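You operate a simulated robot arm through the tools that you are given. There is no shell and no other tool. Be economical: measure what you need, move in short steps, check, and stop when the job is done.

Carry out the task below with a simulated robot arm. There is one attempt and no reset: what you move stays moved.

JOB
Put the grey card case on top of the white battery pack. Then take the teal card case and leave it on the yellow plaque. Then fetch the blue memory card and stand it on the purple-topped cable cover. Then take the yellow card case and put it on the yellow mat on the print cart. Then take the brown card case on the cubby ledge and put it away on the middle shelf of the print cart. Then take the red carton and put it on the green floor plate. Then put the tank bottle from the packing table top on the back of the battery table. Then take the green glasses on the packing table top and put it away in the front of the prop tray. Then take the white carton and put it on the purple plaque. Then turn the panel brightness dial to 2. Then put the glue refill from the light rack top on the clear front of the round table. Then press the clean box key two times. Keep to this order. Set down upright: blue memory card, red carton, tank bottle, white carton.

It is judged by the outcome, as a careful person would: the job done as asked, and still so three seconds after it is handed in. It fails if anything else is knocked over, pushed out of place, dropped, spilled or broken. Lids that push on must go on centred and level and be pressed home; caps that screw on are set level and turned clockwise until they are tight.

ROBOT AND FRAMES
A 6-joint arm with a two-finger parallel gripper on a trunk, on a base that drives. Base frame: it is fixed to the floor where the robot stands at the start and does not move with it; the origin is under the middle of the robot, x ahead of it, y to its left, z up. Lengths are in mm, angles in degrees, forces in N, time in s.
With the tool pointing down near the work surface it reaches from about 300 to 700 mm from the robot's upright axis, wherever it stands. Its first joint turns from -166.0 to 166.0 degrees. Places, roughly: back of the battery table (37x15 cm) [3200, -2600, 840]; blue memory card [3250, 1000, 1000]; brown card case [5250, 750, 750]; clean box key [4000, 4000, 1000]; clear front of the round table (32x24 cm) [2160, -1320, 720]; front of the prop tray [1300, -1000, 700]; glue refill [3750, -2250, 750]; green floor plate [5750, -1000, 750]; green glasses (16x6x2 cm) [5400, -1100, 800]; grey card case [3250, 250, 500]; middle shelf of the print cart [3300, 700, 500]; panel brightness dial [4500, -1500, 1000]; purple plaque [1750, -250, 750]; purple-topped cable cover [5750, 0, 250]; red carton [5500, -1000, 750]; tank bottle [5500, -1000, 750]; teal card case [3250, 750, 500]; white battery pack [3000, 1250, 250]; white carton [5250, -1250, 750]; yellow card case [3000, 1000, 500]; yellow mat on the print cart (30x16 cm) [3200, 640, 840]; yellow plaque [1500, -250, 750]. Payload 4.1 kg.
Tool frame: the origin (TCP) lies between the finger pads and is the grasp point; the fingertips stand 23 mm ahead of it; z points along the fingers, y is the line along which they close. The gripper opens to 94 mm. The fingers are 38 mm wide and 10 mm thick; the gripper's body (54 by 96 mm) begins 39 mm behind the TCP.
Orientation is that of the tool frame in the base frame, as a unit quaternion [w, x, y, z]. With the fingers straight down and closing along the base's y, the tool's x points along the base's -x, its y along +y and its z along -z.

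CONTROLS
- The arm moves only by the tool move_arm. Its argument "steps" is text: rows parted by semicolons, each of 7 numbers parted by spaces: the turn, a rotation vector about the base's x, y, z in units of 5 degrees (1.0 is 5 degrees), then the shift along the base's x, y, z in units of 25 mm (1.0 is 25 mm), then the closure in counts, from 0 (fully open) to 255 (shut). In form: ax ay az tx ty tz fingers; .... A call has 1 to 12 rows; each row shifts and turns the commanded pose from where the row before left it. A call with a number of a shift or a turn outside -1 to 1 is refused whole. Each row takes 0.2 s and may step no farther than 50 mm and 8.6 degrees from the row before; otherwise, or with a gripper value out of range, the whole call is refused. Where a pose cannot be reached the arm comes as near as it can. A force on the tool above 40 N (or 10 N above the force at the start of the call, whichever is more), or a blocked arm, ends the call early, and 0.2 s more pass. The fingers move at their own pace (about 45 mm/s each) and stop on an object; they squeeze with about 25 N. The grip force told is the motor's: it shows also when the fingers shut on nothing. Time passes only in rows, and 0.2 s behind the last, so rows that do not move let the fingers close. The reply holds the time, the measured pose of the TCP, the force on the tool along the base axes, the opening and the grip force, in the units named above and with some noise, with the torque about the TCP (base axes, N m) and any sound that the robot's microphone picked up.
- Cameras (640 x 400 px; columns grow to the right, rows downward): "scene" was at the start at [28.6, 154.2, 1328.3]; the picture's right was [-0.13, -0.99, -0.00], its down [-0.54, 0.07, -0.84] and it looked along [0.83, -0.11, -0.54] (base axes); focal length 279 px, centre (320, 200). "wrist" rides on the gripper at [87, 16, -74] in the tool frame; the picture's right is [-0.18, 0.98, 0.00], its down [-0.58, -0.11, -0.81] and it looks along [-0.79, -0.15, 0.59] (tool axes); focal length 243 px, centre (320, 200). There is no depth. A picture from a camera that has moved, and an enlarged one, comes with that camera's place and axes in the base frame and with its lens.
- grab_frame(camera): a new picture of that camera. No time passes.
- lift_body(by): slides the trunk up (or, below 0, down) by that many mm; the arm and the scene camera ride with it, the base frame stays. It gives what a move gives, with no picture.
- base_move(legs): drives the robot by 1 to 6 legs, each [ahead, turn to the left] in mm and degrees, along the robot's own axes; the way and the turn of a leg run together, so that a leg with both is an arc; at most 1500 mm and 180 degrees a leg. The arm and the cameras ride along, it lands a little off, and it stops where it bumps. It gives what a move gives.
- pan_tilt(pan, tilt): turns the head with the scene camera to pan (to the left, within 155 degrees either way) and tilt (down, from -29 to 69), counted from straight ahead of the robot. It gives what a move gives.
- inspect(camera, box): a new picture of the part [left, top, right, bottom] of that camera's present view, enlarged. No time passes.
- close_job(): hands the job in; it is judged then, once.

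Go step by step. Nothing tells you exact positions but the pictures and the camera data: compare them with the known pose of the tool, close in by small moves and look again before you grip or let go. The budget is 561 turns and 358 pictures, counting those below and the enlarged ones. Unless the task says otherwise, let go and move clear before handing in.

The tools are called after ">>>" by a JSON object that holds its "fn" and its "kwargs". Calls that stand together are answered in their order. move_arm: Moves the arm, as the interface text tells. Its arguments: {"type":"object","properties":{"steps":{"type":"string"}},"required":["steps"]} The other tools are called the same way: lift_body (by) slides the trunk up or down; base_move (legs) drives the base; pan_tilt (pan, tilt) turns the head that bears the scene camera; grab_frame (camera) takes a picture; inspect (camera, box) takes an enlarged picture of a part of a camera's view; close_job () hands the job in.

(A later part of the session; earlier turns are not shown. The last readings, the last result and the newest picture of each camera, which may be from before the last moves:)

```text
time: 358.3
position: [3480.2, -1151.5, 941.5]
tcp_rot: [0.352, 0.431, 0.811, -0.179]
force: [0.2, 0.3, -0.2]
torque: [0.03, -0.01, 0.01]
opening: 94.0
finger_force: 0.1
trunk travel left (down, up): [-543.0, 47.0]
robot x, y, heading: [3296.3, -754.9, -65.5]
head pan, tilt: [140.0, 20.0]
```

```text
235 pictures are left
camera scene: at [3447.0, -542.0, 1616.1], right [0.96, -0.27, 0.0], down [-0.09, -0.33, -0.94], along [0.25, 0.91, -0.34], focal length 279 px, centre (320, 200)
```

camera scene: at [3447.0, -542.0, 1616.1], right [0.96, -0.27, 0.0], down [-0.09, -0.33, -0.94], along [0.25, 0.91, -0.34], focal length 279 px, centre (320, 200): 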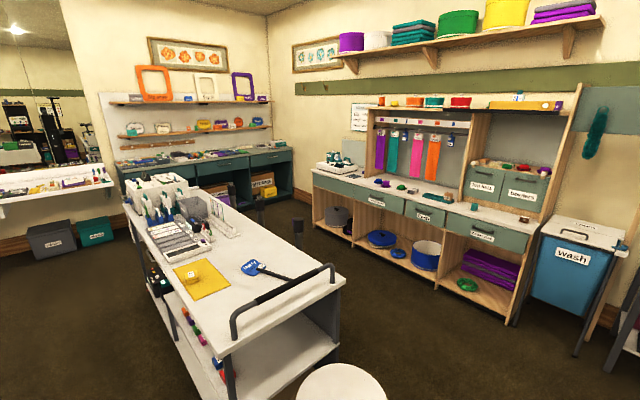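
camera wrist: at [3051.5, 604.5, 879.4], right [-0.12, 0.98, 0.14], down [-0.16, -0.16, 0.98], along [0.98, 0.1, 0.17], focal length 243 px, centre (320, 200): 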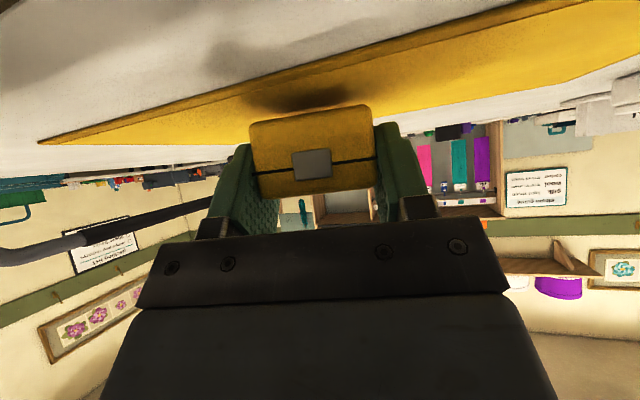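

The yellow case sits on the mat. On to the ledge.

>>> {"fn": "base_move", "kwargs": {"legs": [[0, 88.9], [1080, 0], [0, 37.5], [960, 0], [0, -37.5]]}}

>>> {"fn": "pan_tilt", "kwargs": {"pan": 0, "tilt": 35}}

>>> {"fn": "grab_frame", "kwargs": {"camera": "scene"}}

```text
time: 375.6
position: [5173.6, 648.4, 940.8]
tcp_rot: [0.378, -0.251, 0.884, 0.116]
force: [-0.5, 0.1, -0.6]
torque: [0.0, -0.03, -0.01]
opening: 93.7
finger_force: 0.0
trunk travel left (down, up): [-543.0, 47.0]
robot x, y, heading: [4767.7, 480.0, 22.5]
head pan, tilt: [140.0, 20.0]
```

```text
time: 377.9
position: [5173.4, 647.1, 941.4]
tcp_rot: [0.377, -0.251, 0.884, 0.116]
force: [0.3, 0.5, 0.8]
torque: [0.05, 0.0, 0.01]
opening: 93.9
finger_force: 0.0
trunk travel left (down, up): [-543.0, 47.0]
robot x, y, heading: [4772.4, 480.1, 22.2]
head pan, tilt: [0.0, 35.0]
```

```text
234 pictures are left
camera scene: at [4731.2, 644.4, 1592.3], right [0.38, -0.92, 0.0], down [-0.53, -0.22, -0.82], along [0.76, 0.31, -0.57], focal length 279 px, centre (320, 200)
```

scene: 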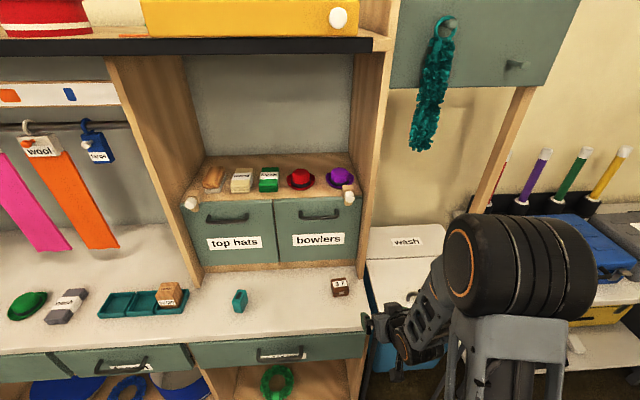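

>>> {"fn": "inspect", "kwargs": {"camera": "scene", "box": [260, 240, 420, 340]}}

>>> {"fn": "grab_frame", "kwargs": {"camera": "wrist"}}

```text
4.00 times, centred on (340, 290) of scene
camera zoom: at [4731.2, 644.4, 1592.3], right [0.38, -0.92, 0.0], down [-0.53, -0.22, -0.82], along [0.76, 0.31, -0.57], focal length 1117 px, centre (240, -160)
```

zoom: 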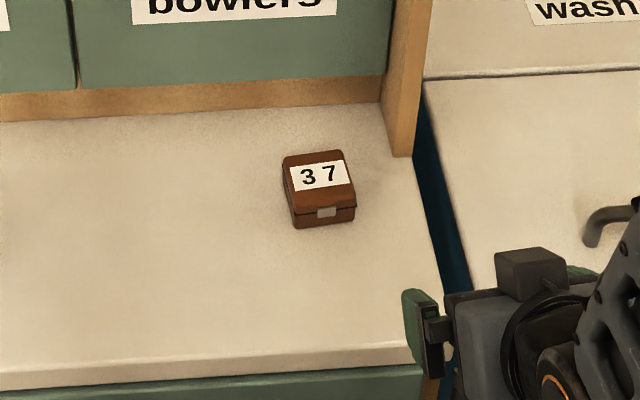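

```text
232 pictures are left
camera wrist: at [5069.7, 601.4, 929.3], right [-0.41, 0.9, 0.15], down [-0.09, -0.2, 0.97], along [0.91, 0.39, 0.17], focal length 243 px, centre (320, 200)
```

wrist: 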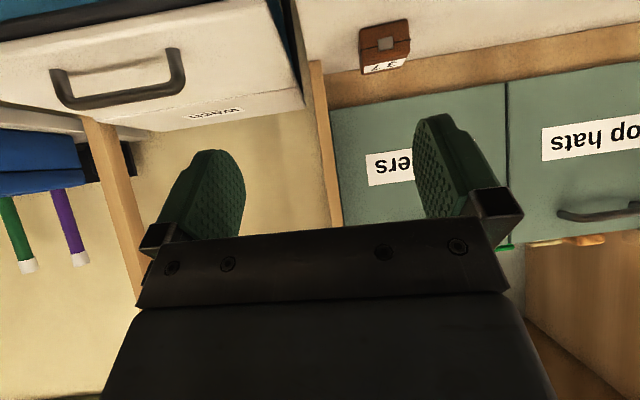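

The brown case is at about (5318, 811), ledge top near z 796. I approach, squaring the yaw to it.

>>> {"fn": "move_arm", "kwargs": {"steps": "-0.12 0.27 -0.22 0.69 0.8 -0.2 0;-0.12 0.27 -0.22 0.69 0.8 -0.2 0;0 0 -0.22 0.69 0.8 -0.2 0;0 0 -0.22 0.69 0.8 -0.2 0;0 0 -0.22 0.69 0.8 -0.2 0;0 0 -0.22 0.6 0.7 -0.2 0;0 0 -0.22 0.4 0.5 -0.2 0;0 0 -0.22 0 0.2 -0.2 0"}}

>>> {"fn": "grab_frame", "kwargs": {"camera": "wrist"}}

>>> {"fn": "inspect", "kwargs": {"camera": "scene", "box": [260, 240, 420, 340]}}

```text
time: 379.6
position: [5285.7, 781.2, 899.7]
tcp_rot: [0.362, -0.183, 0.91, 0.084]
force: [-0.1, -0.3, 0.7]
torque: [0.02, 0.02, 0.01]
opening: 94.2
finger_force: 0.1
trunk travel left (down, up): [-543.0, 47.0]
robot x, y, heading: [4771.3, 476.9, 22.3]
head pan, tilt: [0.0, 35.0]
```

```text
231 pictures are left
camera wrist: at [5174.7, 751.6, 894.9], right [-0.26, 0.95, 0.15], down [-0.07, -0.17, 0.98], along [0.96, 0.25, 0.12], focal length 243 px, centre (320, 200)
```

wrist: 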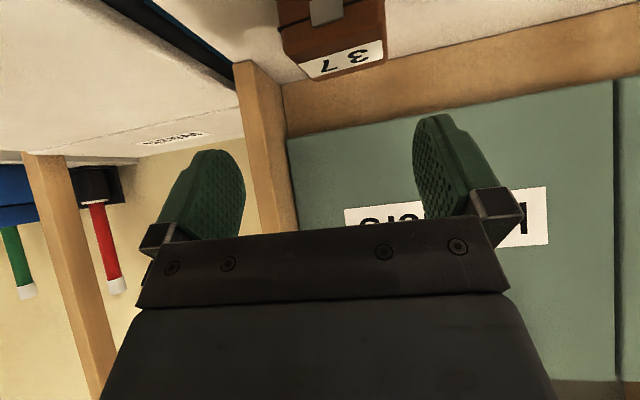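

```text
4.00 times, centred on (340, 290) of scene
camera zoom: at [4731.2, 644.5, 1592.3], right [0.38, -0.92, 0.0], down [-0.53, -0.22, -0.82], along [0.76, 0.31, -0.57], focal length 1117 px, centre (240, -160)
```

zoom: 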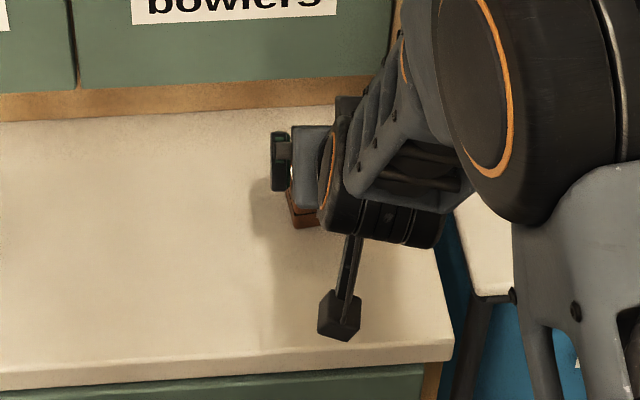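

>>> {"fn": "move_arm", "kwargs": {"steps": "0 0 0 0.3 0.6 0 0;0 0 0 0.4 0.4 -0.8 0;0 0 0 0.42 0.2 -0.8 0;0 0 0 0 0 -0.3 0"}}

>>> {"fn": "grab_frame", "kwargs": {"camera": "wrist"}}

```text
time: 380.6
position: [5312.5, 812.7, 853.6]
tcp_rot: [0.362, -0.183, 0.91, 0.083]
force: [0.4, 0.3, 0.5]
torque: [0.0, 0.0, 0.03]
opening: 93.9
finger_force: 0.0
trunk travel left (down, up): [-543.0, 47.0]
robot x, y, heading: [4773.0, 478.4, 22.2]
head pan, tilt: [0.0, 35.0]
```

```text
229 pictures are left
camera wrist: at [5202.9, 782.0, 847.7], right [-0.26, 0.95, 0.15], down [-0.07, -0.17, 0.98], along [0.96, 0.25, 0.12], focal length 243 px, centre (320, 200)
```

wrist: 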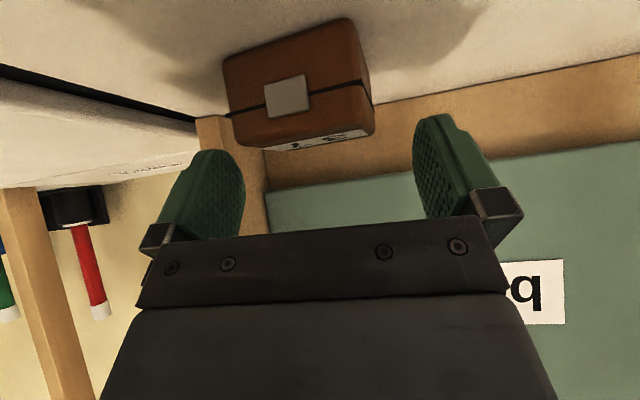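

>>> {"fn": "move_arm", "kwargs": {"steps": "0 0 0 0.15 -0.35 0 0;0 0 0 0 0 -0.5 0;0 0 0 0 0 -0.36 0;0 0 0 0 0 0 120;0 0 0 0 0 0 255;0 0 0 0 0 0 255;0 0 0 0 0 0 255"}}

>>> {"fn": "grab_frame", "kwargs": {"camera": "wrist"}}

```text
time: 382.2
position: [5317.8, 803.9, 832.5]
tcp_rot: [0.362, -0.183, 0.91, 0.084]
force: [0.2, 0.5, 0.1]
torque: [0.0, 0.03, 0.01]
opening: 51.4
finger_force: 25.1
trunk travel left (down, up): [-543.0, 47.0]
robot x, y, heading: [4772.5, 480.8, 22.5]
head pan, tilt: [0.0, 35.0]
```

```text
228 pictures are left
camera wrist: at [5206.9, 774.8, 826.9], right [-0.26, 0.95, 0.15], down [-0.07, -0.17, 0.98], along [0.96, 0.25, 0.12], focal length 243 px, centre (320, 200)
```

wrist: 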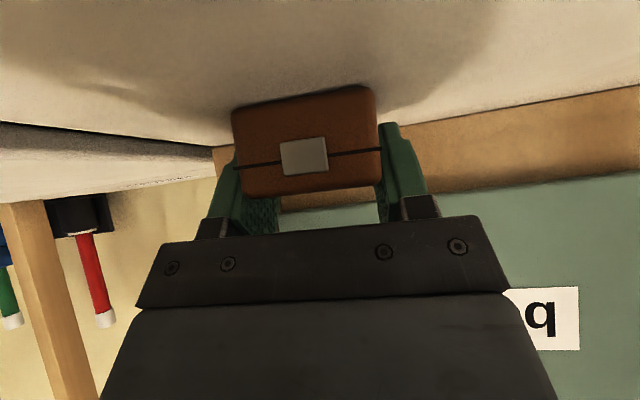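

Held. I lift, retract, and drive back to the cart's front.

>>> {"fn": "move_arm", "kwargs": {"steps": "0 0 0 0 0 1 255;0 0 0 0 0 1 255;0 0 0 0 0 1 255;0 0 0 -0.8 -0.5 0 255;0 0 0 -0.8 -0.5 0 255;0 0 0 -0.8 -0.5 0 255;0 0 0 -0.8 -0.5 0 255;0 0 0 -0.8 -0.5 0 255;0 0 0 -0.8 -0.5 0 255;0 0 0 -0.8 -0.5 0 255"}}

>>> {"fn": "base_move", "kwargs": {"legs": [[0, 37.5], [-960, 0], [0, -37.5], [-1090, 0]]}}

>>> {"fn": "base_move", "kwargs": {"legs": [[0, 94], [895, 0], [895, 0]]}}

```text
time: 384.4
position: [5175.7, 716.1, 906.1]
tcp_rot: [0.362, -0.183, 0.91, 0.084]
force: [0.3, 0.0, -0.6]
torque: [-0.01, 0.0, 0.03]
opening: 51.6
finger_force: 24.8
trunk travel left (down, up): [-543.0, 47.0]
robot x, y, heading: [4771.5, 477.7, 22.5]
head pan, tilt: [0.0, 35.0]
```

```text
time: 398.2
position: [3700.4, -539.0, 906.2]
tcp_rot: [0.362, -0.186, 0.91, 0.085]
force: [-0.4, 0.4, -0.7]
torque: [-0.01, 0.0, -0.01]
opening: 51.6
finger_force: 25.8
trunk travel left (down, up): [-543.0, 47.0]
robot x, y, heading: [3297.5, -772.2, 22.9]
head pan, tilt: [0.0, 35.0]
```

```text
time: 411.2
position: [2226.2, 1205.5, 905.9]
tcp_rot: [-0.184, 0.793, -0.482, -0.323]
force: [-0.6, 0.4, -0.6]
torque: [0.01, -0.04, -0.01]
opening: 51.2
finger_force: 25.4
trunk travel left (down, up): [-543.0, 47.0]
robot x, y, heading: [2495.2, 818.1, 117.3]
head pan, tilt: [0.0, 35.0]
```

>>> {"fn": "lift_body", "kwargs": {"by": -325}}

>>> {"fn": "base_move", "kwargs": {"legs": [[0, -100]]}}

>>> {"fn": "grab_frame", "kwargs": {"camera": "wrist"}}

>>> {"fn": "pan_tilt", "kwargs": {"pan": 10, "tilt": 52}}

>>> {"fn": "grab_frame", "kwargs": {"camera": "scene"}}

```text
time: 414.4
position: [2226.9, 1205.9, 580.1]
tcp_rot: [-0.184, 0.793, -0.483, -0.322]
force: [1.4, 0.5, 0.3]
torque: [-0.02, -0.02, -0.01]
opening: 51.5
finger_force: 24.5
trunk travel left (down, up): [-218.0, 372.0]
robot x, y, heading: [2495.0, 819.7, 117.0]
head pan, tilt: [0.0, 35.0]
```

```text
time: 419.0
position: [2915.3, 1028.1, 580.8]
tcp_rot: [0.364, -0.152, 0.916, 0.072]
force: [-0.5, 0.0, -0.5]
torque: [0.0, 0.0, 0.01]
opening: 51.5
finger_force: 25.1
trunk travel left (down, up): [-218.0, 372.0]
robot x, y, heading: [2496.5, 822.7, 18.5]
head pan, tilt: [0.0, 35.0]
```

```text
227 pictures are left
camera wrist: at [2803.5, 1006.5, 575.2], right [-0.2, 0.97, 0.15], down [-0.08, -0.17, 0.98], along [0.98, 0.18, 0.12], focal length 243 px, centre (320, 200)
```

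wrist: 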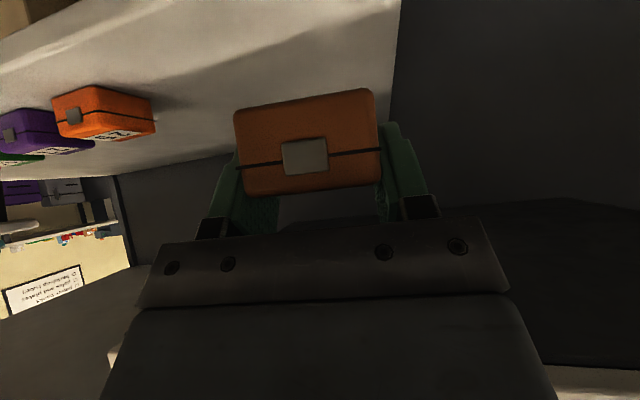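

```text
time: 419.8
position: [2915.5, 1028.7, 580.4]
tcp_rot: [0.365, -0.152, 0.916, 0.071]
force: [0.8, -0.6, -0.4]
torque: [-0.01, 0.02, 0.01]
opening: 51.8
finger_force: 24.9
trunk travel left (down, up): [-218.0, 372.0]
robot x, y, heading: [2493.4, 820.2, 18.6]
head pan, tilt: [10.0, 52.0]
```

```text
226 pictures are left
camera scene: at [2449.4, 994.6, 1243.0], right [0.48, -0.88, 0.0], down [-0.69, -0.38, -0.62], along [0.54, 0.29, -0.79], focal length 279 px, centre (320, 200)
```

scene: 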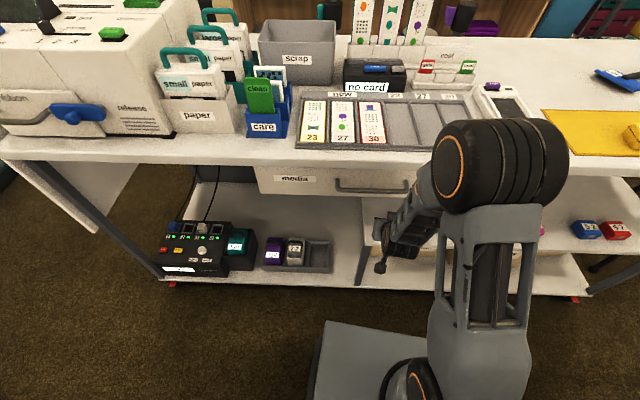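

I set it where the yellow case was: in over the shelf, then down.

>>> {"fn": "move_arm", "kwargs": {"steps": "0 0 0 0.78 -0.07 -0.2 255;0 0 0 0.78 -0.07 -0.2 255;0 0 0 0.78 -0.07 -0.2 255;0 0 0 0.78 -0.07 -0.2 255;0 0 0 0 0 -0.8 255;0 0 0 0 0 -0.7 255"}}

>>> {"fn": "grab_frame", "kwargs": {"camera": "wrist"}}

```text
time: 421.2
position: [2994.3, 1020.4, 523.9]
tcp_rot: [0.365, -0.152, 0.916, 0.071]
force: [0.4, 0.2, -0.6]
torque: [0.0, -0.02, -0.02]
opening: 51.2
finger_force: 24.8
trunk travel left (down, up): [-218.0, 372.0]
robot x, y, heading: [2495.4, 824.7, 18.8]
head pan, tilt: [10.0, 52.0]
```

```text
225 pictures are left
camera wrist: at [2882.0, 999.2, 518.1], right [-0.2, 0.97, 0.15], down [-0.08, -0.17, 0.98], along [0.98, 0.18, 0.11], focal length 243 px, centre (320, 200)
```

wrist: 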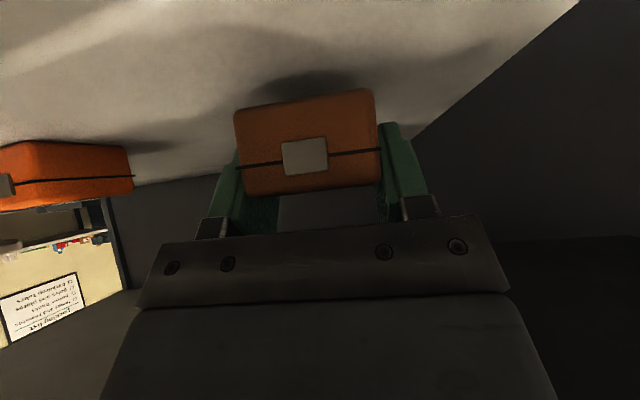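

>>> {"fn": "move_arm", "kwargs": {"steps": "0 0 0 0 0 -0.28 255;0 0 0 0 0 -0.12 255;0 0 0 0 0 0 255"}}

```text
time: 422.0
position: [2993.8, 1021.6, 512.5]
tcp_rot: [0.364, -0.154, 0.916, 0.072]
force: [-0.4, 0.5, -1.1]
torque: [-0.01, 0.01, 0.03]
opening: 51.5
finger_force: 25.6
trunk travel left (down, up): [-218.0, 372.0]
robot x, y, heading: [2497.2, 816.3, 18.5]
head pan, tilt: [10.0, 52.0]
```

>>> {"fn": "move_arm", "kwargs": {"steps": "0 0 0 0 0 -0.1 255;0 0 0 0 0 -0.08 255;0 0 0 0 0 0 255"}}

```text
time: 422.8
position: [2995.1, 1021.7, 509.4]
tcp_rot: [0.367, -0.154, 0.915, 0.073]
force: [-1.7, 5.5, 20.3]
torque: [-0.35, -0.02, -0.03]
opening: 51.4
finger_force: 24.8
trunk travel left (down, up): [-218.0, 372.0]
robot x, y, heading: [2496.2, 819.3, 18.9]
head pan, tilt: [10.0, 52.0]
```

Contact with the shelf. I release and withdraw.

>>> {"fn": "move_arm", "kwargs": {"steps": "0 0 0 0 0 0.08 255;0 0 0 0 0 0 150;0 0 0 0 0 0 60;0 0 0 0 0 0 0;0 0 0 0 0 0.4 0;0 0 0 -0.5 -0.18 0.8 0;0 0 0 -0.9 -0.34 0.8 0;0 0 0 -0.9 -0.34 0.5 0;0 0 0 -0.9 -0.34 0 0"}}

>>> {"fn": "grab_frame", "kwargs": {"camera": "wrist"}}

```text
time: 424.8
position: [2912.8, 990.3, 574.7]
tcp_rot: [0.365, -0.153, 0.916, 0.071]
force: [0.2, -0.2, 0.2]
torque: [0.02, 0.01, -0.05]
opening: 94.0
finger_force: 0.0
trunk travel left (down, up): [-218.0, 372.0]
robot x, y, heading: [2495.8, 819.2, 18.7]
head pan, tilt: [10.0, 52.0]
```

```text
224 pictures are left
camera wrist: at [2799.9, 969.0, 568.3], right [-0.2, 0.97, 0.15], down [-0.08, -0.17, 0.98], along [0.98, 0.18, 0.11], focal length 243 px, centre (320, 200)
```

wrist: 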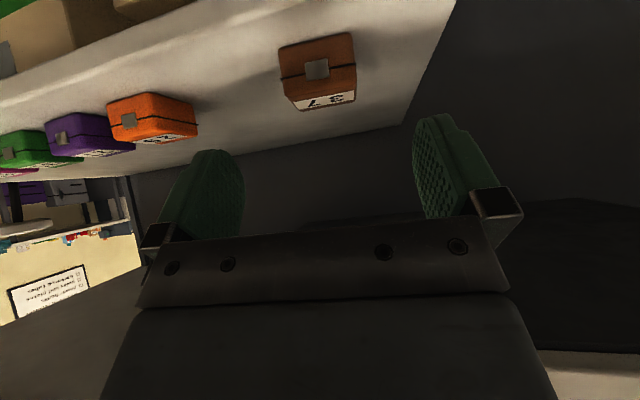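

The brown case is on the middle shelf. Next the red carton on the packing table: I back off, raise the trunk, set the tool vertical and drive over.

>>> {"fn": "base_move", "kwargs": {"legs": [[-150, 0]]}}

>>> {"fn": "lift_body", "kwargs": {"by": 350}}

>>> {"fn": "move_arm", "kwargs": {"steps": "-0.349 0.937 0 0 0 0 0;-0.349 0.937 0 0 0 0 0;-0.349 0.937 0 0 0 0 0;-0.349 0.937 0 0 0 0 0;-0.349 0.937 0 0 0 0 0;-0.349 0.937 0 0 0 0 0;-0.349 0.937 0 0 0 0 0;-0.349 0.937 0 0 0 0 0;-0.2 0.54 0 0 0 0 0"}}

>>> {"fn": "base_move", "kwargs": {"legs": [[0, -55], [440, 0], [0, -30], [1390, 0]]}}

```text
time: 426.1
position: [2774.2, 946.0, 574.3]
tcp_rot: [0.365, -0.155, 0.915, 0.073]
force: [0.1, -1.9, 0.2]
torque: [-0.03, 0.02, -0.02]
opening: 93.8
finger_force: 0.2
trunk travel left (down, up): [-218.0, 372.0]
robot x, y, heading: [2354.1, 775.2, 18.9]
head pan, tilt: [10.0, 52.0]
```

```text
time: 429.5
position: [2772.1, 946.1, 924.5]
tcp_rot: [0.365, -0.154, 0.915, 0.073]
force: [0.8, 0.2, 0.3]
torque: [-0.02, -0.02, 0.04]
opening: 94.0
finger_force: 0.1
trunk travel left (down, up): [-568.0, 22.0]
robot x, y, heading: [2356.9, 773.1, 18.6]
head pan, tilt: [10.0, 52.0]
```

```text
time: 431.5
position: [2772.3, 945.7, 923.9]
tcp_rot: [0.005, -0.165, 0.986, 0.003]
force: [0.0, 0.1, -0.5]
torque: [0.05, -0.02, -0.02]
opening: 94.1
finger_force: 0.1
trunk travel left (down, up): [-568.0, 22.0]
robot x, y, heading: [2352.4, 773.0, 18.8]
head pan, tilt: [10.0, 52.0]
```

```text
time: 444.7
position: [3466.6, -1156.6, 921.3]
tcp_rot: [0.007, 0.545, 0.838, -0.001]
force: [-0.3, -0.8, 0.0]
torque: [0.0, 0.02, 0.01]
opening: 94.0
finger_force: 0.0
trunk travel left (down, up): [-568.0, 22.0]
robot x, y, heading: [3256.8, -757.2, -66.3]
head pan, tilt: [10.0, 52.0]
```

>>> {"fn": "base_move", "kwargs": {"legs": [[0, 74.7], [1000, 0], [850, 0], [0, -75]]}}

>>> {"fn": "pan_tilt", "kwargs": {"pan": 10, "tilt": 35}}

>>> {"fn": "grab_frame", "kwargs": {"camera": "scene"}}

```text
time: 460.3
position: [5278.6, -928.8, 922.7]
tcp_rot: [0.007, 0.556, 0.831, -0.001]
force: [0.2, -0.1, 0.3]
torque: [-0.03, 0.01, 0.0]
opening: 94.1
finger_force: 0.1
trunk travel left (down, up): [-568.0, 22.0]
robot x, y, heading: [5076.2, -522.5, -67.5]
head pan, tilt: [10.0, 52.0]
```

```text
time: 461.1
position: [5278.2, -928.8, 922.8]
tcp_rot: [0.007, 0.554, 0.832, -0.001]
force: [0.2, -0.2, -0.3]
torque: [-0.01, 0.0, 0.03]
opening: 94.1
finger_force: 0.0
trunk travel left (down, up): [-568.0, 22.0]
robot x, y, heading: [5077.8, -524.9, -67.6]
head pan, tilt: [10.0, 35.0]
```

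```text
223 pictures are left
camera scene: at [5256.0, -479.0, 1617.2], right [-0.84, -0.54, 0.0], down [-0.31, 0.48, -0.82], along [0.44, -0.69, -0.57], focal length 279 px, centre (320, 200)
```

scene: 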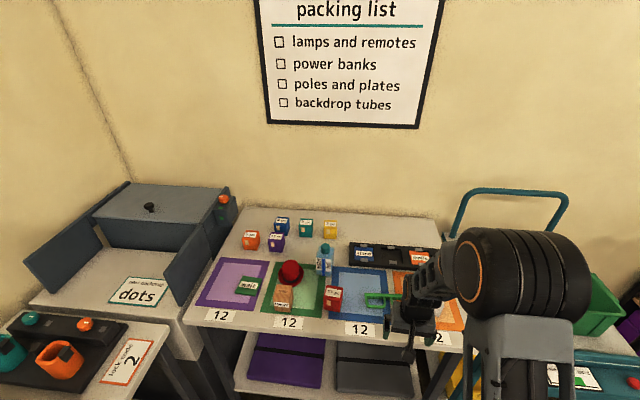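

>>> {"fn": "inspect", "kwargs": {"camera": "scene", "box": [180, 200, 480, 350]}}

>>> {"fn": "inspect", "kwargs": {"camera": "scene", "box": [230, 205, 350, 330]}}

```text
2.13 times, centred on (330, 275) of scene
camera zoom: at [5256.0, -479.0, 1617.2], right [-0.84, -0.54, 0.0], down [-0.31, 0.48, -0.82], along [0.44, -0.69, -0.57], focal length 596 px, centre (299, 40)
```

zoom: 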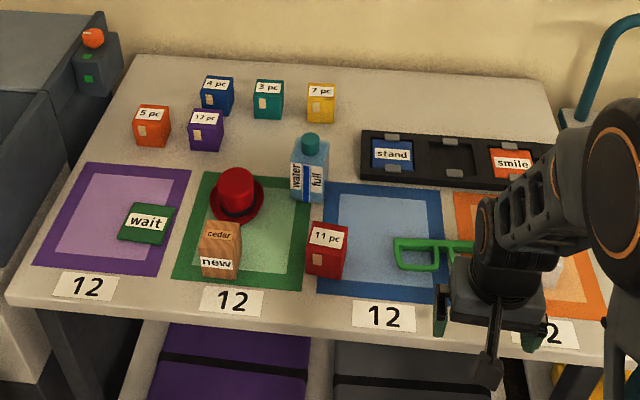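

```text
3.20 times, centred on (290, 268) of scene
camera zoom: at [5256.0, -479.0, 1617.2], right [-0.84, -0.54, 0.0], down [-0.31, 0.48, -0.82], along [0.44, -0.69, -0.57], focal length 894 px, centre (416, -16)
```

zoom: 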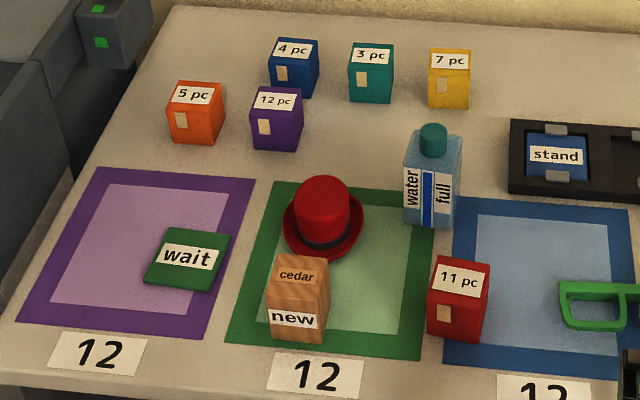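

The packing table is before me: the red carton ("11 pc"), the bottle, the glasses, and the green "wait" floor plate lying on the purple square. I reposition to stand centrally before them.

>>> {"fn": "base_move", "kwargs": {"legs": [[0, -105], [-362, 0], [0, 105]]}}

>>> {"fn": "pan_tilt", "kwargs": {"pan": 0, "tilt": 45}}

>>> {"fn": "grab_frame", "kwargs": {"camera": "scene"}}

>>> {"fn": "grab_frame", "kwargs": {"camera": "wrist"}}

```text
time: 472.2
position: [5627.2, -889.4, 923.8]
tcp_rot: [0.007, 0.561, 0.828, -0.001]
force: [-0.9, 0.3, 0.8]
torque: [-0.02, 0.01, 0.01]
opening: 94.0
finger_force: 0.0
trunk travel left (down, up): [-568.0, 22.0]
robot x, y, heading: [5432.1, -477.1, -68.3]
head pan, tilt: [10.0, 35.0]
```

```text
time: 472.9
position: [5628.5, -889.6, 922.8]
tcp_rot: [0.006, 0.561, 0.828, -0.001]
force: [0.3, -0.1, -0.3]
torque: [-0.02, -0.02, -0.02]
opening: 94.2
finger_force: 0.0
trunk travel left (down, up): [-568.0, 22.0]
robot x, y, heading: [5435.5, -483.8, -68.5]
head pan, tilt: [0.0, 45.0]
```

```text
220 pictures are left
camera scene: at [5595.6, -439.5, 1602.5], right [-0.93, -0.37, 0.0], down [-0.26, 0.66, -0.71], along [0.26, -0.66, -0.71], focal length 279 px, centre (320, 200)
```

scene: 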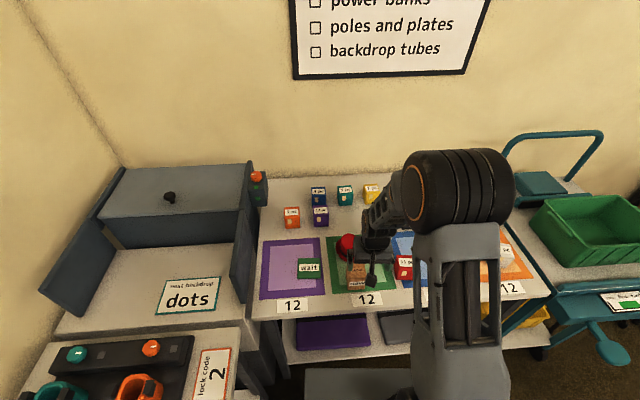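

```text
219 pictures are left
camera wrist: at [5610.5, -802.2, 996.6], right [0.98, 0.19, 0.01], down [0.11, -0.57, 0.81], along [0.16, -0.8, -0.58], focal length 243 px, centre (320, 200)
```

wrist: 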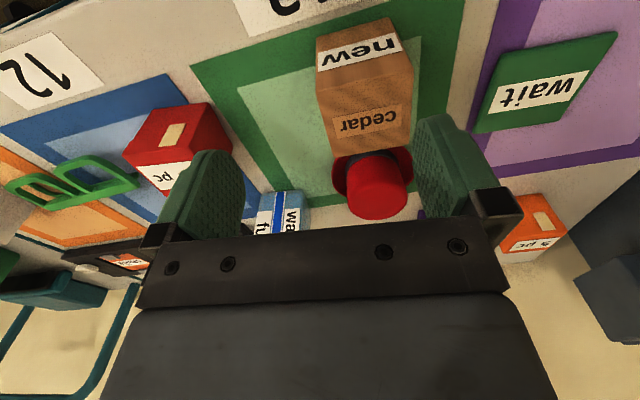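

>>> {"fn": "inspect", "kwargs": {"camera": "scene", "box": [250, 170, 540, 320]}}

>>> {"fn": "inspect", "kwargs": {"camera": "scene", "box": [360, 230, 440, 300]}}

```text
2.21 times, centred on (395, 245) of scene
camera zoom: at [5595.6, -439.5, 1602.5], right [-0.93, -0.37, 0.0], down [-0.26, 0.66, -0.71], along [0.26, -0.66, -0.71], focal length 616 px, centre (154, 101)
```

zoom: 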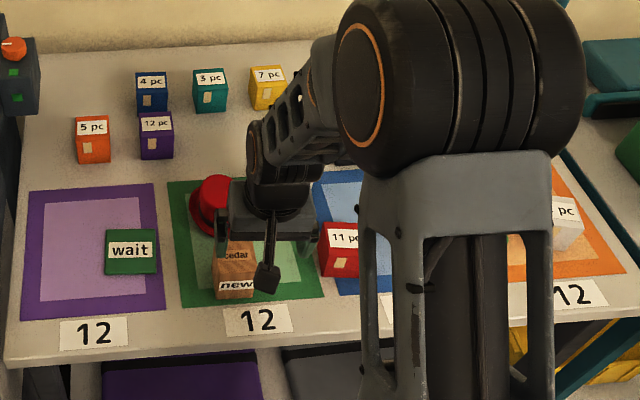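

```text
5.71 times, centred on (400, 265) of scene
camera zoom: at [5595.6, -439.5, 1602.5], right [-0.93, -0.37, 0.0], down [-0.26, 0.66, -0.71], along [0.26, -0.66, -0.71], focal length 1596 px, centre (-137, -171)
```

zoom: 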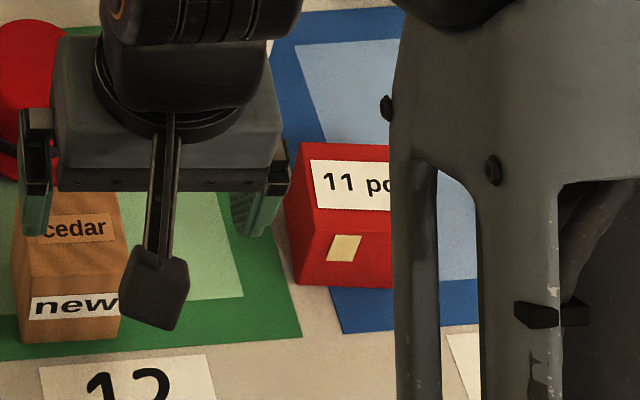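

The table top is near z 800 and the red carton's top near 850, at about (5528, -990). I move above it.

>>> {"fn": "move_arm", "kwargs": {"steps": "0 0 0 -0.784 -0.8 0 0;0 0 0 -0.784 -0.8 0 0;0 0 0 -0.784 -0.8 0 0;0 0 0 -0.784 -0.8 0 0;0 0 0 -0.784 -0.8 0 0"}}

>>> {"fn": "grab_frame", "kwargs": {"camera": "wrist"}}

>>> {"fn": "inspect", "kwargs": {"camera": "scene", "box": [360, 210, 460, 300]}}

```text
time: 474.1
position: [5527.0, -989.0, 917.6]
tcp_rot: [0.006, 0.561, 0.828, 0.0]
force: [0.6, -0.6, -0.2]
torque: [0.02, 0.01, 0.0]
opening: 94.0
finger_force: 0.0
trunk travel left (down, up): [-568.0, 22.0]
robot x, y, heading: [5433.0, -483.1, -68.6]
head pan, tilt: [0.0, 45.0]
```

```text
216 pictures are left
camera wrist: at [5510.5, -902.8, 992.0], right [0.98, 0.19, 0.01], down [0.11, -0.57, 0.81], along [0.16, -0.8, -0.58], focal length 243 px, centre (320, 200)
```

wrist: 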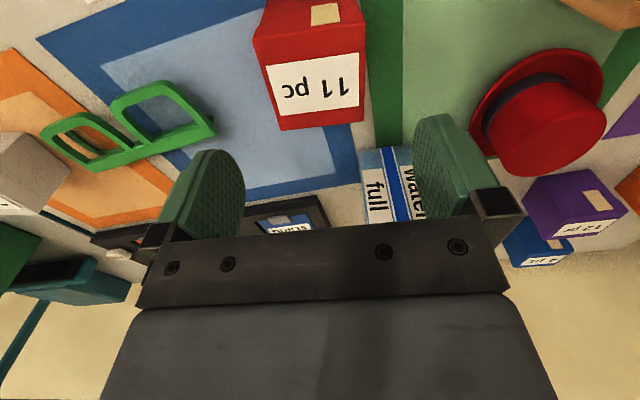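

```text
4.44 times, centred on (410, 255) of scene
camera zoom: at [5595.2, -439.8, 1602.5], right [-0.93, -0.37, 0.0], down [-0.26, 0.66, -0.71], along [0.26, -0.66, -0.71], focal length 1242 px, centre (-80, -44)
```

zoom: 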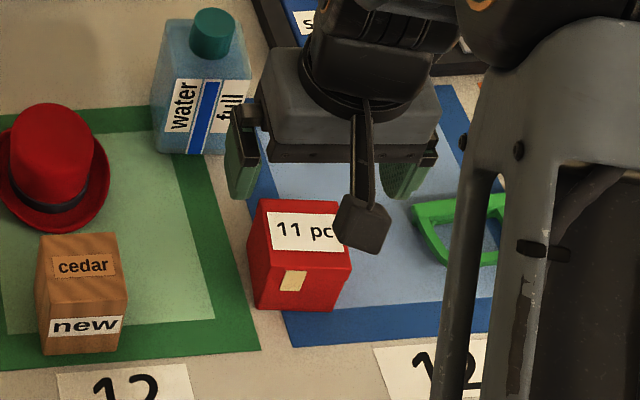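

The gripper's closing line matches the carton. I correct by a centimetre and descend around it.

>>> {"fn": "move_arm", "kwargs": {"steps": "0 0 0 -0.24 0.4 -0.4 35;0 0 0 0 0 -1 35;0 0 0 0 0 -1 35"}}

>>> {"fn": "grab_frame", "kwargs": {"camera": "wrist"}}

>>> {"fn": "inspect", "kwargs": {"camera": "scene", "box": [360, 210, 460, 300]}}

```text
time: 474.9
position: [5522.9, -979.8, 861.9]
tcp_rot: [0.007, 0.561, 0.828, -0.001]
force: [0.1, 0.3, -0.2]
torque: [-0.01, -0.02, 0.04]
opening: 81.2
finger_force: 0.0
trunk travel left (down, up): [-568.0, 22.0]
robot x, y, heading: [5433.4, -478.2, -68.4]
head pan, tilt: [0.0, 45.0]
```

```text
214 pictures are left
camera wrist: at [5506.5, -892.4, 935.0], right [0.98, 0.19, 0.01], down [0.11, -0.57, 0.81], along [0.16, -0.8, -0.58], focal length 243 px, centre (320, 200)
```

wrist: 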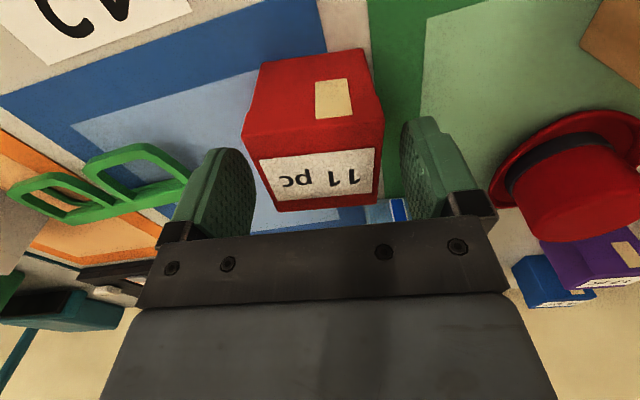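

```text
4.44 times, centred on (410, 255) of scene
camera zoom: at [5595.6, -439.8, 1602.5], right [-0.93, -0.37, 0.0], down [-0.26, 0.66, -0.71], along [0.26, -0.66, -0.71], focal length 1242 px, centre (-80, -44)
```

zoom: 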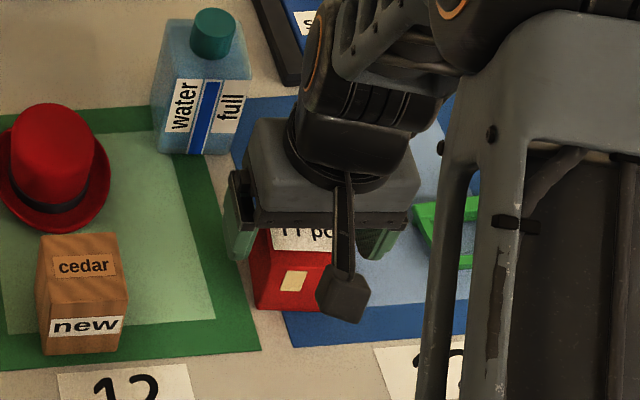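

>>> {"fn": "move_arm", "kwargs": {"steps": "0 0 0 0 0 -0.6 35;0 0 0 0 0 -0.5 35;0 0 0 0 0 0 100;0 0 0 0 0 0 255;0 0 0 0 0 0 255;0 0 0 0 0 0 255"}}

>>> {"fn": "grab_frame", "kwargs": {"camera": "wrist"}}

```text
time: 476.3
position: [5524.8, -980.5, 834.9]
tcp_rot: [0.007, 0.561, 0.828, -0.001]
force: [-0.2, 0.2, -0.7]
torque: [-0.01, 0.03, 0.0]
opening: 53.9
finger_force: 25.0
trunk travel left (down, up): [-568.0, 22.0]
robot x, y, heading: [5433.1, -479.3, -68.4]
head pan, tilt: [0.0, 45.0]
```

```text
212 pictures are left
camera wrist: at [5508.1, -893.5, 908.3], right [0.98, 0.19, 0.01], down [0.11, -0.57, 0.81], along [0.16, -0.8, -0.58], focal length 243 px, centre (320, 200)
```

wrist: 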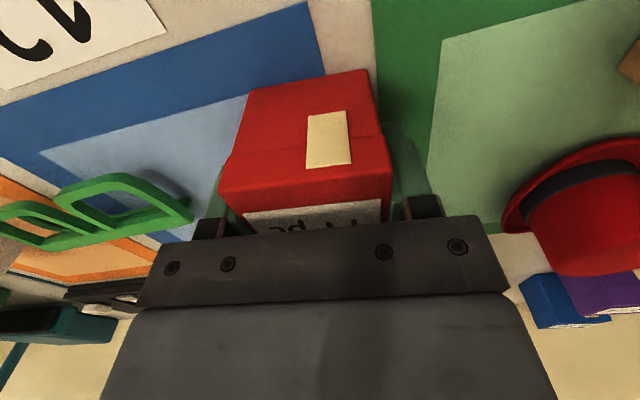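

The red carton is held. I lift it well above the hat and carry it over to the green "wait" plate at about (5805, -875).

>>> {"fn": "move_arm", "kwargs": {"steps": "0 0 0 0 0 1 255;0 0 0 0 0 1 255;0 0 0 0 0 1 255;0 0 0 0 0 1 255;0 0 0 0 0.2 0.6 255"}}

>>> {"fn": "move_arm", "kwargs": {"steps": "0 0 0 0.933 0.34 0 255;0 0 0 0.933 0.34 0 255;0 0 0 0.933 0.34 0 255;0 0 0 0.933 0.34 0 255;0 0 0 0.933 0.34 0 255;0 0 0 0.933 0.34 0 255;0 0 0 0.933 0.34 0 255;0 0 0 0.933 0.34 0 255;0 0 0 0.933 0.34 0 255;0 0 0 0.933 0.34 0 255;0 0 0 0.933 0.34 0 255;0 0 0 0.933 0.34 0 255"}}

>>> {"fn": "grab_frame", "kwargs": {"camera": "wrist"}}

>>> {"fn": "grab_frame", "kwargs": {"camera": "scene"}}

```text
time: 477.5
position: [5522.9, -975.4, 950.5]
tcp_rot: [0.006, 0.562, 0.827, -0.001]
force: [-0.1, -0.3, 0.1]
torque: [-0.01, 0.02, 0.0]
opening: 53.9
finger_force: 25.0
trunk travel left (down, up): [-568.0, 22.0]
robot x, y, heading: [5432.6, -479.0, -68.6]
head pan, tilt: [0.0, 45.0]
```

```text
time: 480.1
position: [5803.0, -872.6, 951.4]
tcp_rot: [0.007, 0.561, 0.828, -0.001]
force: [0.3, 0.2, -1.3]
torque: [-0.01, 0.01, 0.01]
opening: 53.7
finger_force: 24.8
trunk travel left (down, up): [-568.0, 22.0]
robot x, y, heading: [5434.9, -481.2, -68.3]
head pan, tilt: [0.0, 45.0]
```

```text
211 pictures are left
camera wrist: at [5785.9, -784.9, 1025.0], right [0.98, 0.19, 0.01], down [0.11, -0.57, 0.81], along [0.16, -0.8, -0.58], focal length 243 px, centre (320, 200)
```

wrist: 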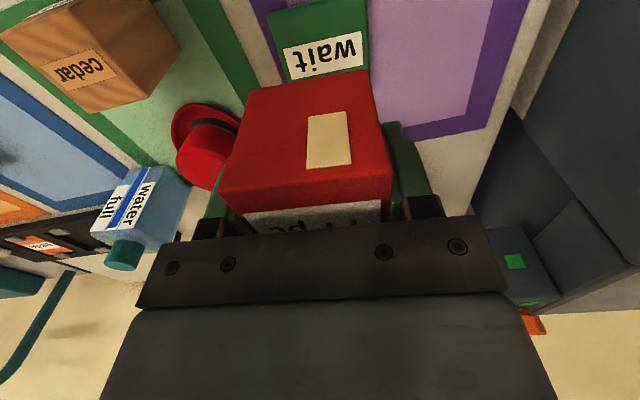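

```text
210 pictures are left
camera scene: at [5596.0, -439.5, 1602.4], right [-0.93, -0.37, 0.0], down [-0.26, 0.66, -0.71], along [0.26, -0.66, -0.71], focal length 279 px, centre (320, 200)
```

scene: 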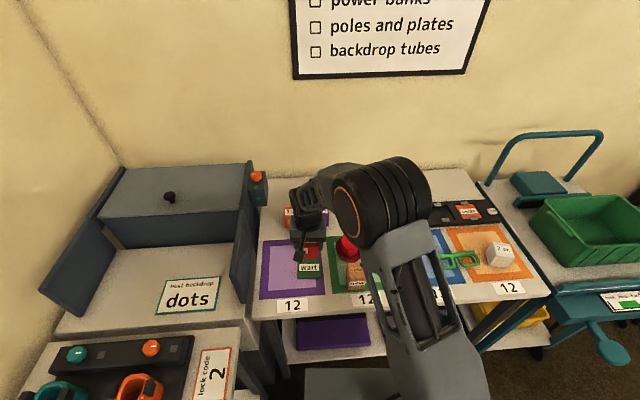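

The plate is right below. I lower toward it.

>>> {"fn": "move_arm", "kwargs": {"steps": "0 0 0 0.1 -0.06 -1 255;0 0 0 0 0 -1 255;0 0 0 0 0 -1 255;0 0 0 0 0 -0.6 255;0 0 0 0 0 0 255"}}

>>> {"fn": "inspect", "kwargs": {"camera": "scene", "box": [260, 210, 360, 290]}}

>>> {"fn": "grab_frame", "kwargs": {"camera": "wrist"}}

```text
time: 481.3
position: [5805.6, -875.4, 860.3]
tcp_rot: [0.007, 0.561, 0.828, -0.002]
force: [-0.1, 0.1, -0.9]
torque: [0.01, -0.02, 0.02]
opening: 53.8
finger_force: 25.0
trunk travel left (down, up): [-568.0, 22.0]
robot x, y, heading: [5436.0, -481.2, -68.5]
head pan, tilt: [0.0, 45.0]
```

```text
5.00 times, centred on (310, 250) of scene
camera zoom: at [5595.6, -439.6, 1602.5], right [-0.93, -0.37, 0.0], down [-0.26, 0.66, -0.71], along [0.26, -0.66, -0.71], focal length 1397 px, centre (370, -50)
```

zoom: 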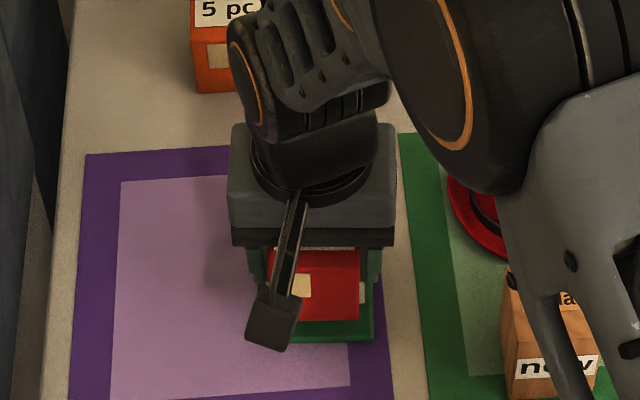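

```text
208 pictures are left
camera wrist: at [5788.6, -788.7, 934.5], right [0.98, 0.19, 0.01], down [0.11, -0.57, 0.81], along [0.16, -0.8, -0.58], focal length 243 px, centre (320, 200)
```

wrist: 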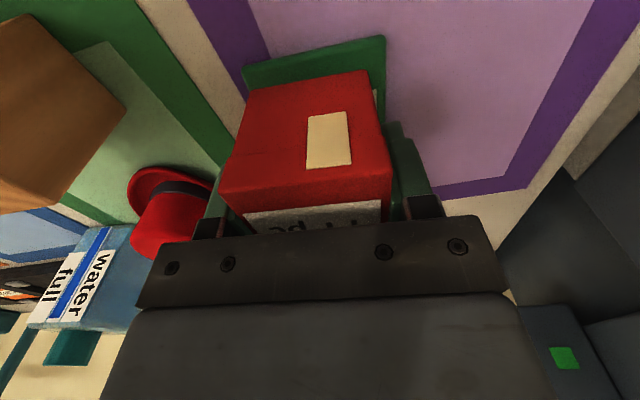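

I shift 7 mm deeper to centre it on the plate, then lower to contact.

>>> {"fn": "move_arm", "kwargs": {"steps": "0 0 0 0.11 -0.26 0 255;0 0 0 0 0 -0.3 255;0 0 0 0 0 -0.16 255;0 0 0 0 0 -0.12 255;0 0 0 0 0 0 255"}}

```text
time: 482.5
position: [5807.9, -880.5, 845.8]
tcp_rot: [0.007, 0.561, 0.828, -0.001]
force: [-0.3, -0.1, -1.5]
torque: [0.01, 0.02, -0.01]
opening: 54.0
finger_force: 25.0
trunk travel left (down, up): [-568.0, 22.0]
robot x, y, heading: [5433.6, -479.4, -68.5]
head pan, tilt: [0.0, 45.0]
```

>>> {"fn": "move_arm", "kwargs": {"steps": "0 0 0 0 0 -0.12 255;0 0 0 0 0 -0.1 255;0 0 0 0 0 0 255"}}

```text
time: 483.3
position: [5807.9, -881.3, 841.7]
tcp_rot: [0.008, 0.562, 0.827, -0.001]
force: [-1.0, 1.1, 9.5]
torque: [0.05, 0.26, 0.0]
opening: 53.7
finger_force: 25.1
trunk travel left (down, up): [-568.0, 22.0]
robot x, y, heading: [5435.6, -481.7, -68.7]
head pan, tilt: [0.0, 45.0]
```

Contact, 9 N. I release and rise.

>>> {"fn": "move_arm", "kwargs": {"steps": "0 0 0 0 0 0 200;0 0 0 0 0 0 120;0 0 0 0 0 0 40;0 0 0 0 0 0 40;0 0 0 0 0 0.5 40;0 0 0 0 0 1 40;0 0 0 0 0 1 40;0 0 0 0 0 1 40;0 0 0 0 0 1 0"}}

>>> {"fn": "grab_frame", "kwargs": {"camera": "wrist"}}

```text
time: 485.3
position: [5806.0, -877.8, 954.4]
tcp_rot: [0.006, 0.561, 0.828, -0.001]
force: [0.3, -0.7, -1.3]
torque: [-0.01, 0.01, -0.03]
opening: 94.0
finger_force: 0.0
trunk travel left (down, up): [-568.0, 22.0]
robot x, y, heading: [5433.4, -477.7, -68.5]
head pan, tilt: [0.0, 45.0]
```

```text
207 pictures are left
camera wrist: at [5790.5, -791.3, 1028.0], right [0.98, 0.19, 0.01], down [0.11, -0.57, 0.81], along [0.16, -0.8, -0.58], focal length 243 px, centre (320, 200)
```

wrist: 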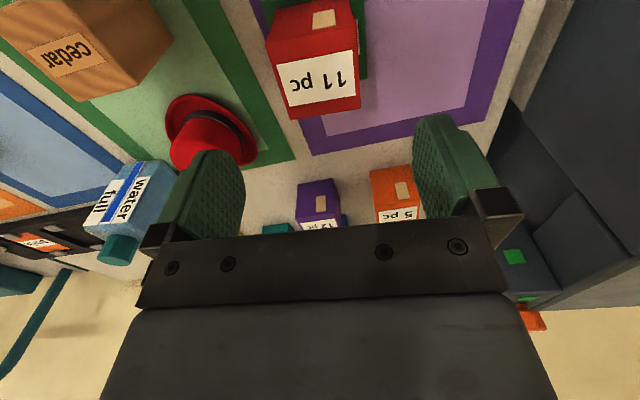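

The red carton stands on the green plate. Next the tank bottle at about (5616, -1083); I move above it.

>>> {"fn": "move_arm", "kwargs": {"steps": "0 0 0 -0.844 -0.91 0.2 0;0 0 0 -0.844 -0.91 0.2 0;0 0 0 -0.844 -0.91 0 0;0 0 0 -0.844 -0.91 0 0;0 0 0 -0.844 -0.91 0 0;0 0 0 -0.844 -0.91 0 0;0 0 0 -0.844 -0.91 0 0;0 0 0 -0.844 -0.91 0 0;0 0 0 -0.844 -0.8 0 0"}}

>>> {"fn": "grab_frame", "kwargs": {"camera": "wrist"}}

>>> {"fn": "inspect", "kwargs": {"camera": "scene", "box": [340, 180, 460, 270]}}

```text
time: 487.3
position: [5616.4, -1085.5, 964.5]
tcp_rot: [0.006, 0.562, 0.827, -0.002]
force: [0.1, 0.6, -0.1]
torque: [0.0, 0.02, 0.03]
opening: 94.1
finger_force: 0.1
trunk travel left (down, up): [-568.0, 22.0]
robot x, y, heading: [5432.2, -479.2, -68.8]
head pan, tilt: [0.0, 45.0]
```

```text
206 pictures are left
camera wrist: at [5599.8, -998.5, 1037.3], right [0.98, 0.19, 0.01], down [0.11, -0.57, 0.81], along [0.16, -0.8, -0.58], focal length 243 px, centre (320, 200)
```

wrist: 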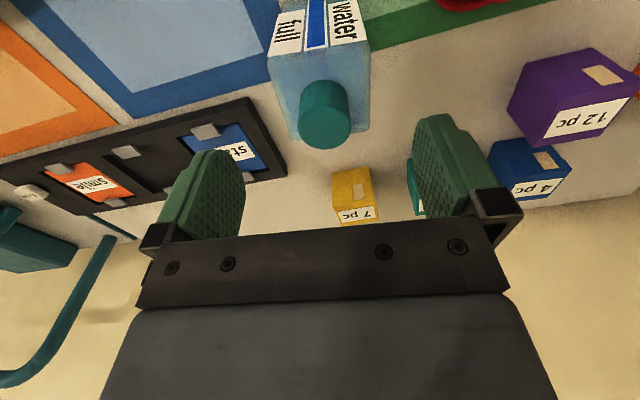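

```text
4.44 times, centred on (400, 225) of scene
camera zoom: at [5595.2, -439.9, 1602.5], right [-0.93, -0.37, 0.0], down [-0.26, 0.66, -0.71], along [0.26, -0.66, -0.71], focal length 1242 px, centre (-36, 89)
```

zoom: 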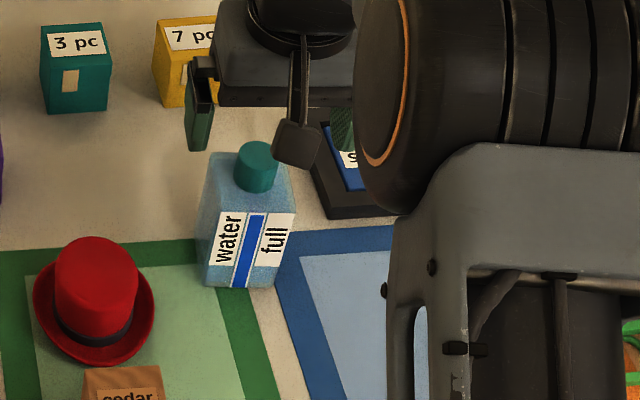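

The bottle's cap is right below. I descend carefully, watching the palm clearance over the cap.

>>> {"fn": "move_arm", "kwargs": {"steps": "0 0 0 0.1 0 -1 0;0 0 0 0 0 -1 0;0 0 0 0 0 -0.2 0"}}

>>> {"fn": "grab_frame", "kwargs": {"camera": "wrist"}}

>>> {"fn": "inspect", "kwargs": {"camera": "scene", "box": [340, 180, 460, 270]}}

```text
time: 488.1
position: [5620.2, -1082.7, 908.9]
tcp_rot: [0.006, 0.561, 0.828, -0.001]
force: [-1.0, 1.4, 0.5]
torque: [-0.02, -0.02, -0.04]
opening: 94.0
finger_force: 0.1
trunk travel left (down, up): [-568.0, 22.0]
robot x, y, heading: [5430.4, -477.0, -68.8]
head pan, tilt: [0.0, 45.0]
```

```text
204 pictures are left
camera wrist: at [5604.6, -996.1, 981.8], right [0.98, 0.19, 0.01], down [0.11, -0.57, 0.81], along [0.16, -0.8, -0.58], focal length 243 px, centre (320, 200)
```

wrist: 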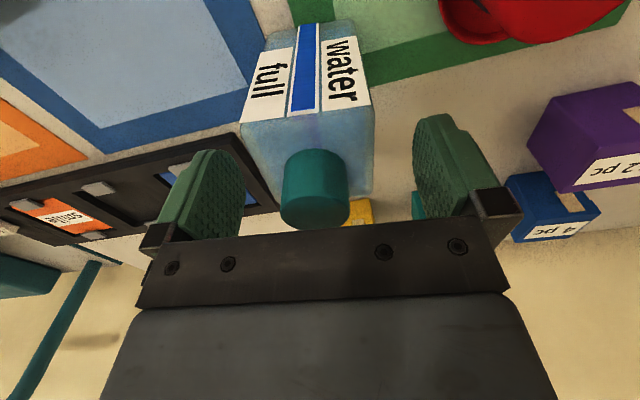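

```text
4.44 times, centred on (400, 225) of scene
camera zoom: at [5595.5, -439.5, 1602.5], right [-0.93, -0.37, 0.0], down [-0.26, 0.66, -0.71], along [0.26, -0.66, -0.71], focal length 1242 px, centre (-36, 89)
```

zoom: 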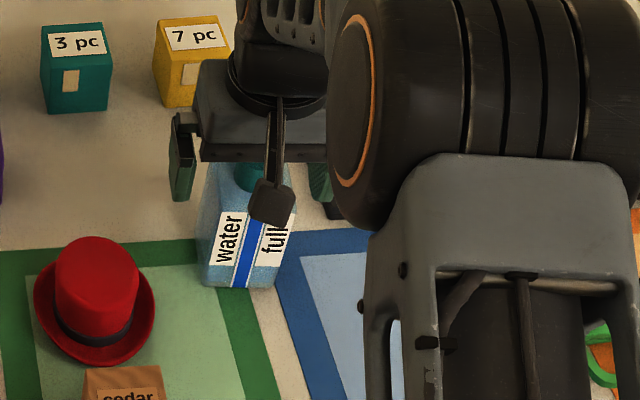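

>>> {"fn": "move_arm", "kwargs": {"steps": "0 0 0 -0.16 -0.03 -0.44 0;0 0 0 0 0 -0.4 0;0 0 0 0 0 0 60;0 0 0 0 0 0 255;0 0 0 0 0 0 255;0 0 0 0 0 0 255"}}

>>> {"fn": "grab_frame", "kwargs": {"camera": "wrist"}}

```text
time: 489.5
position: [5617.8, -1083.0, 889.5]
tcp_rot: [0.007, 0.56, 0.828, -0.002]
force: [3.3, -0.4, 14.3]
torque: [0.29, -0.21, 0.01]
opening: 58.1
finger_force: 25.2
trunk travel left (down, up): [-568.0, 22.0]
robot x, y, heading: [5431.9, -482.7, -68.5]
head pan, tilt: [0.0, 45.0]
```

```text
202 pictures are left
camera wrist: at [5601.5, -996.6, 961.6], right [0.98, 0.19, 0.01], down [0.11, -0.57, 0.81], along [0.16, -0.8, -0.58], focal length 243 px, centre (320, 200)
```

wrist: 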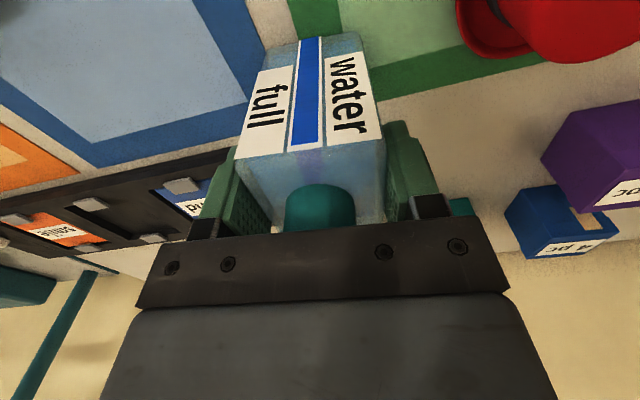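

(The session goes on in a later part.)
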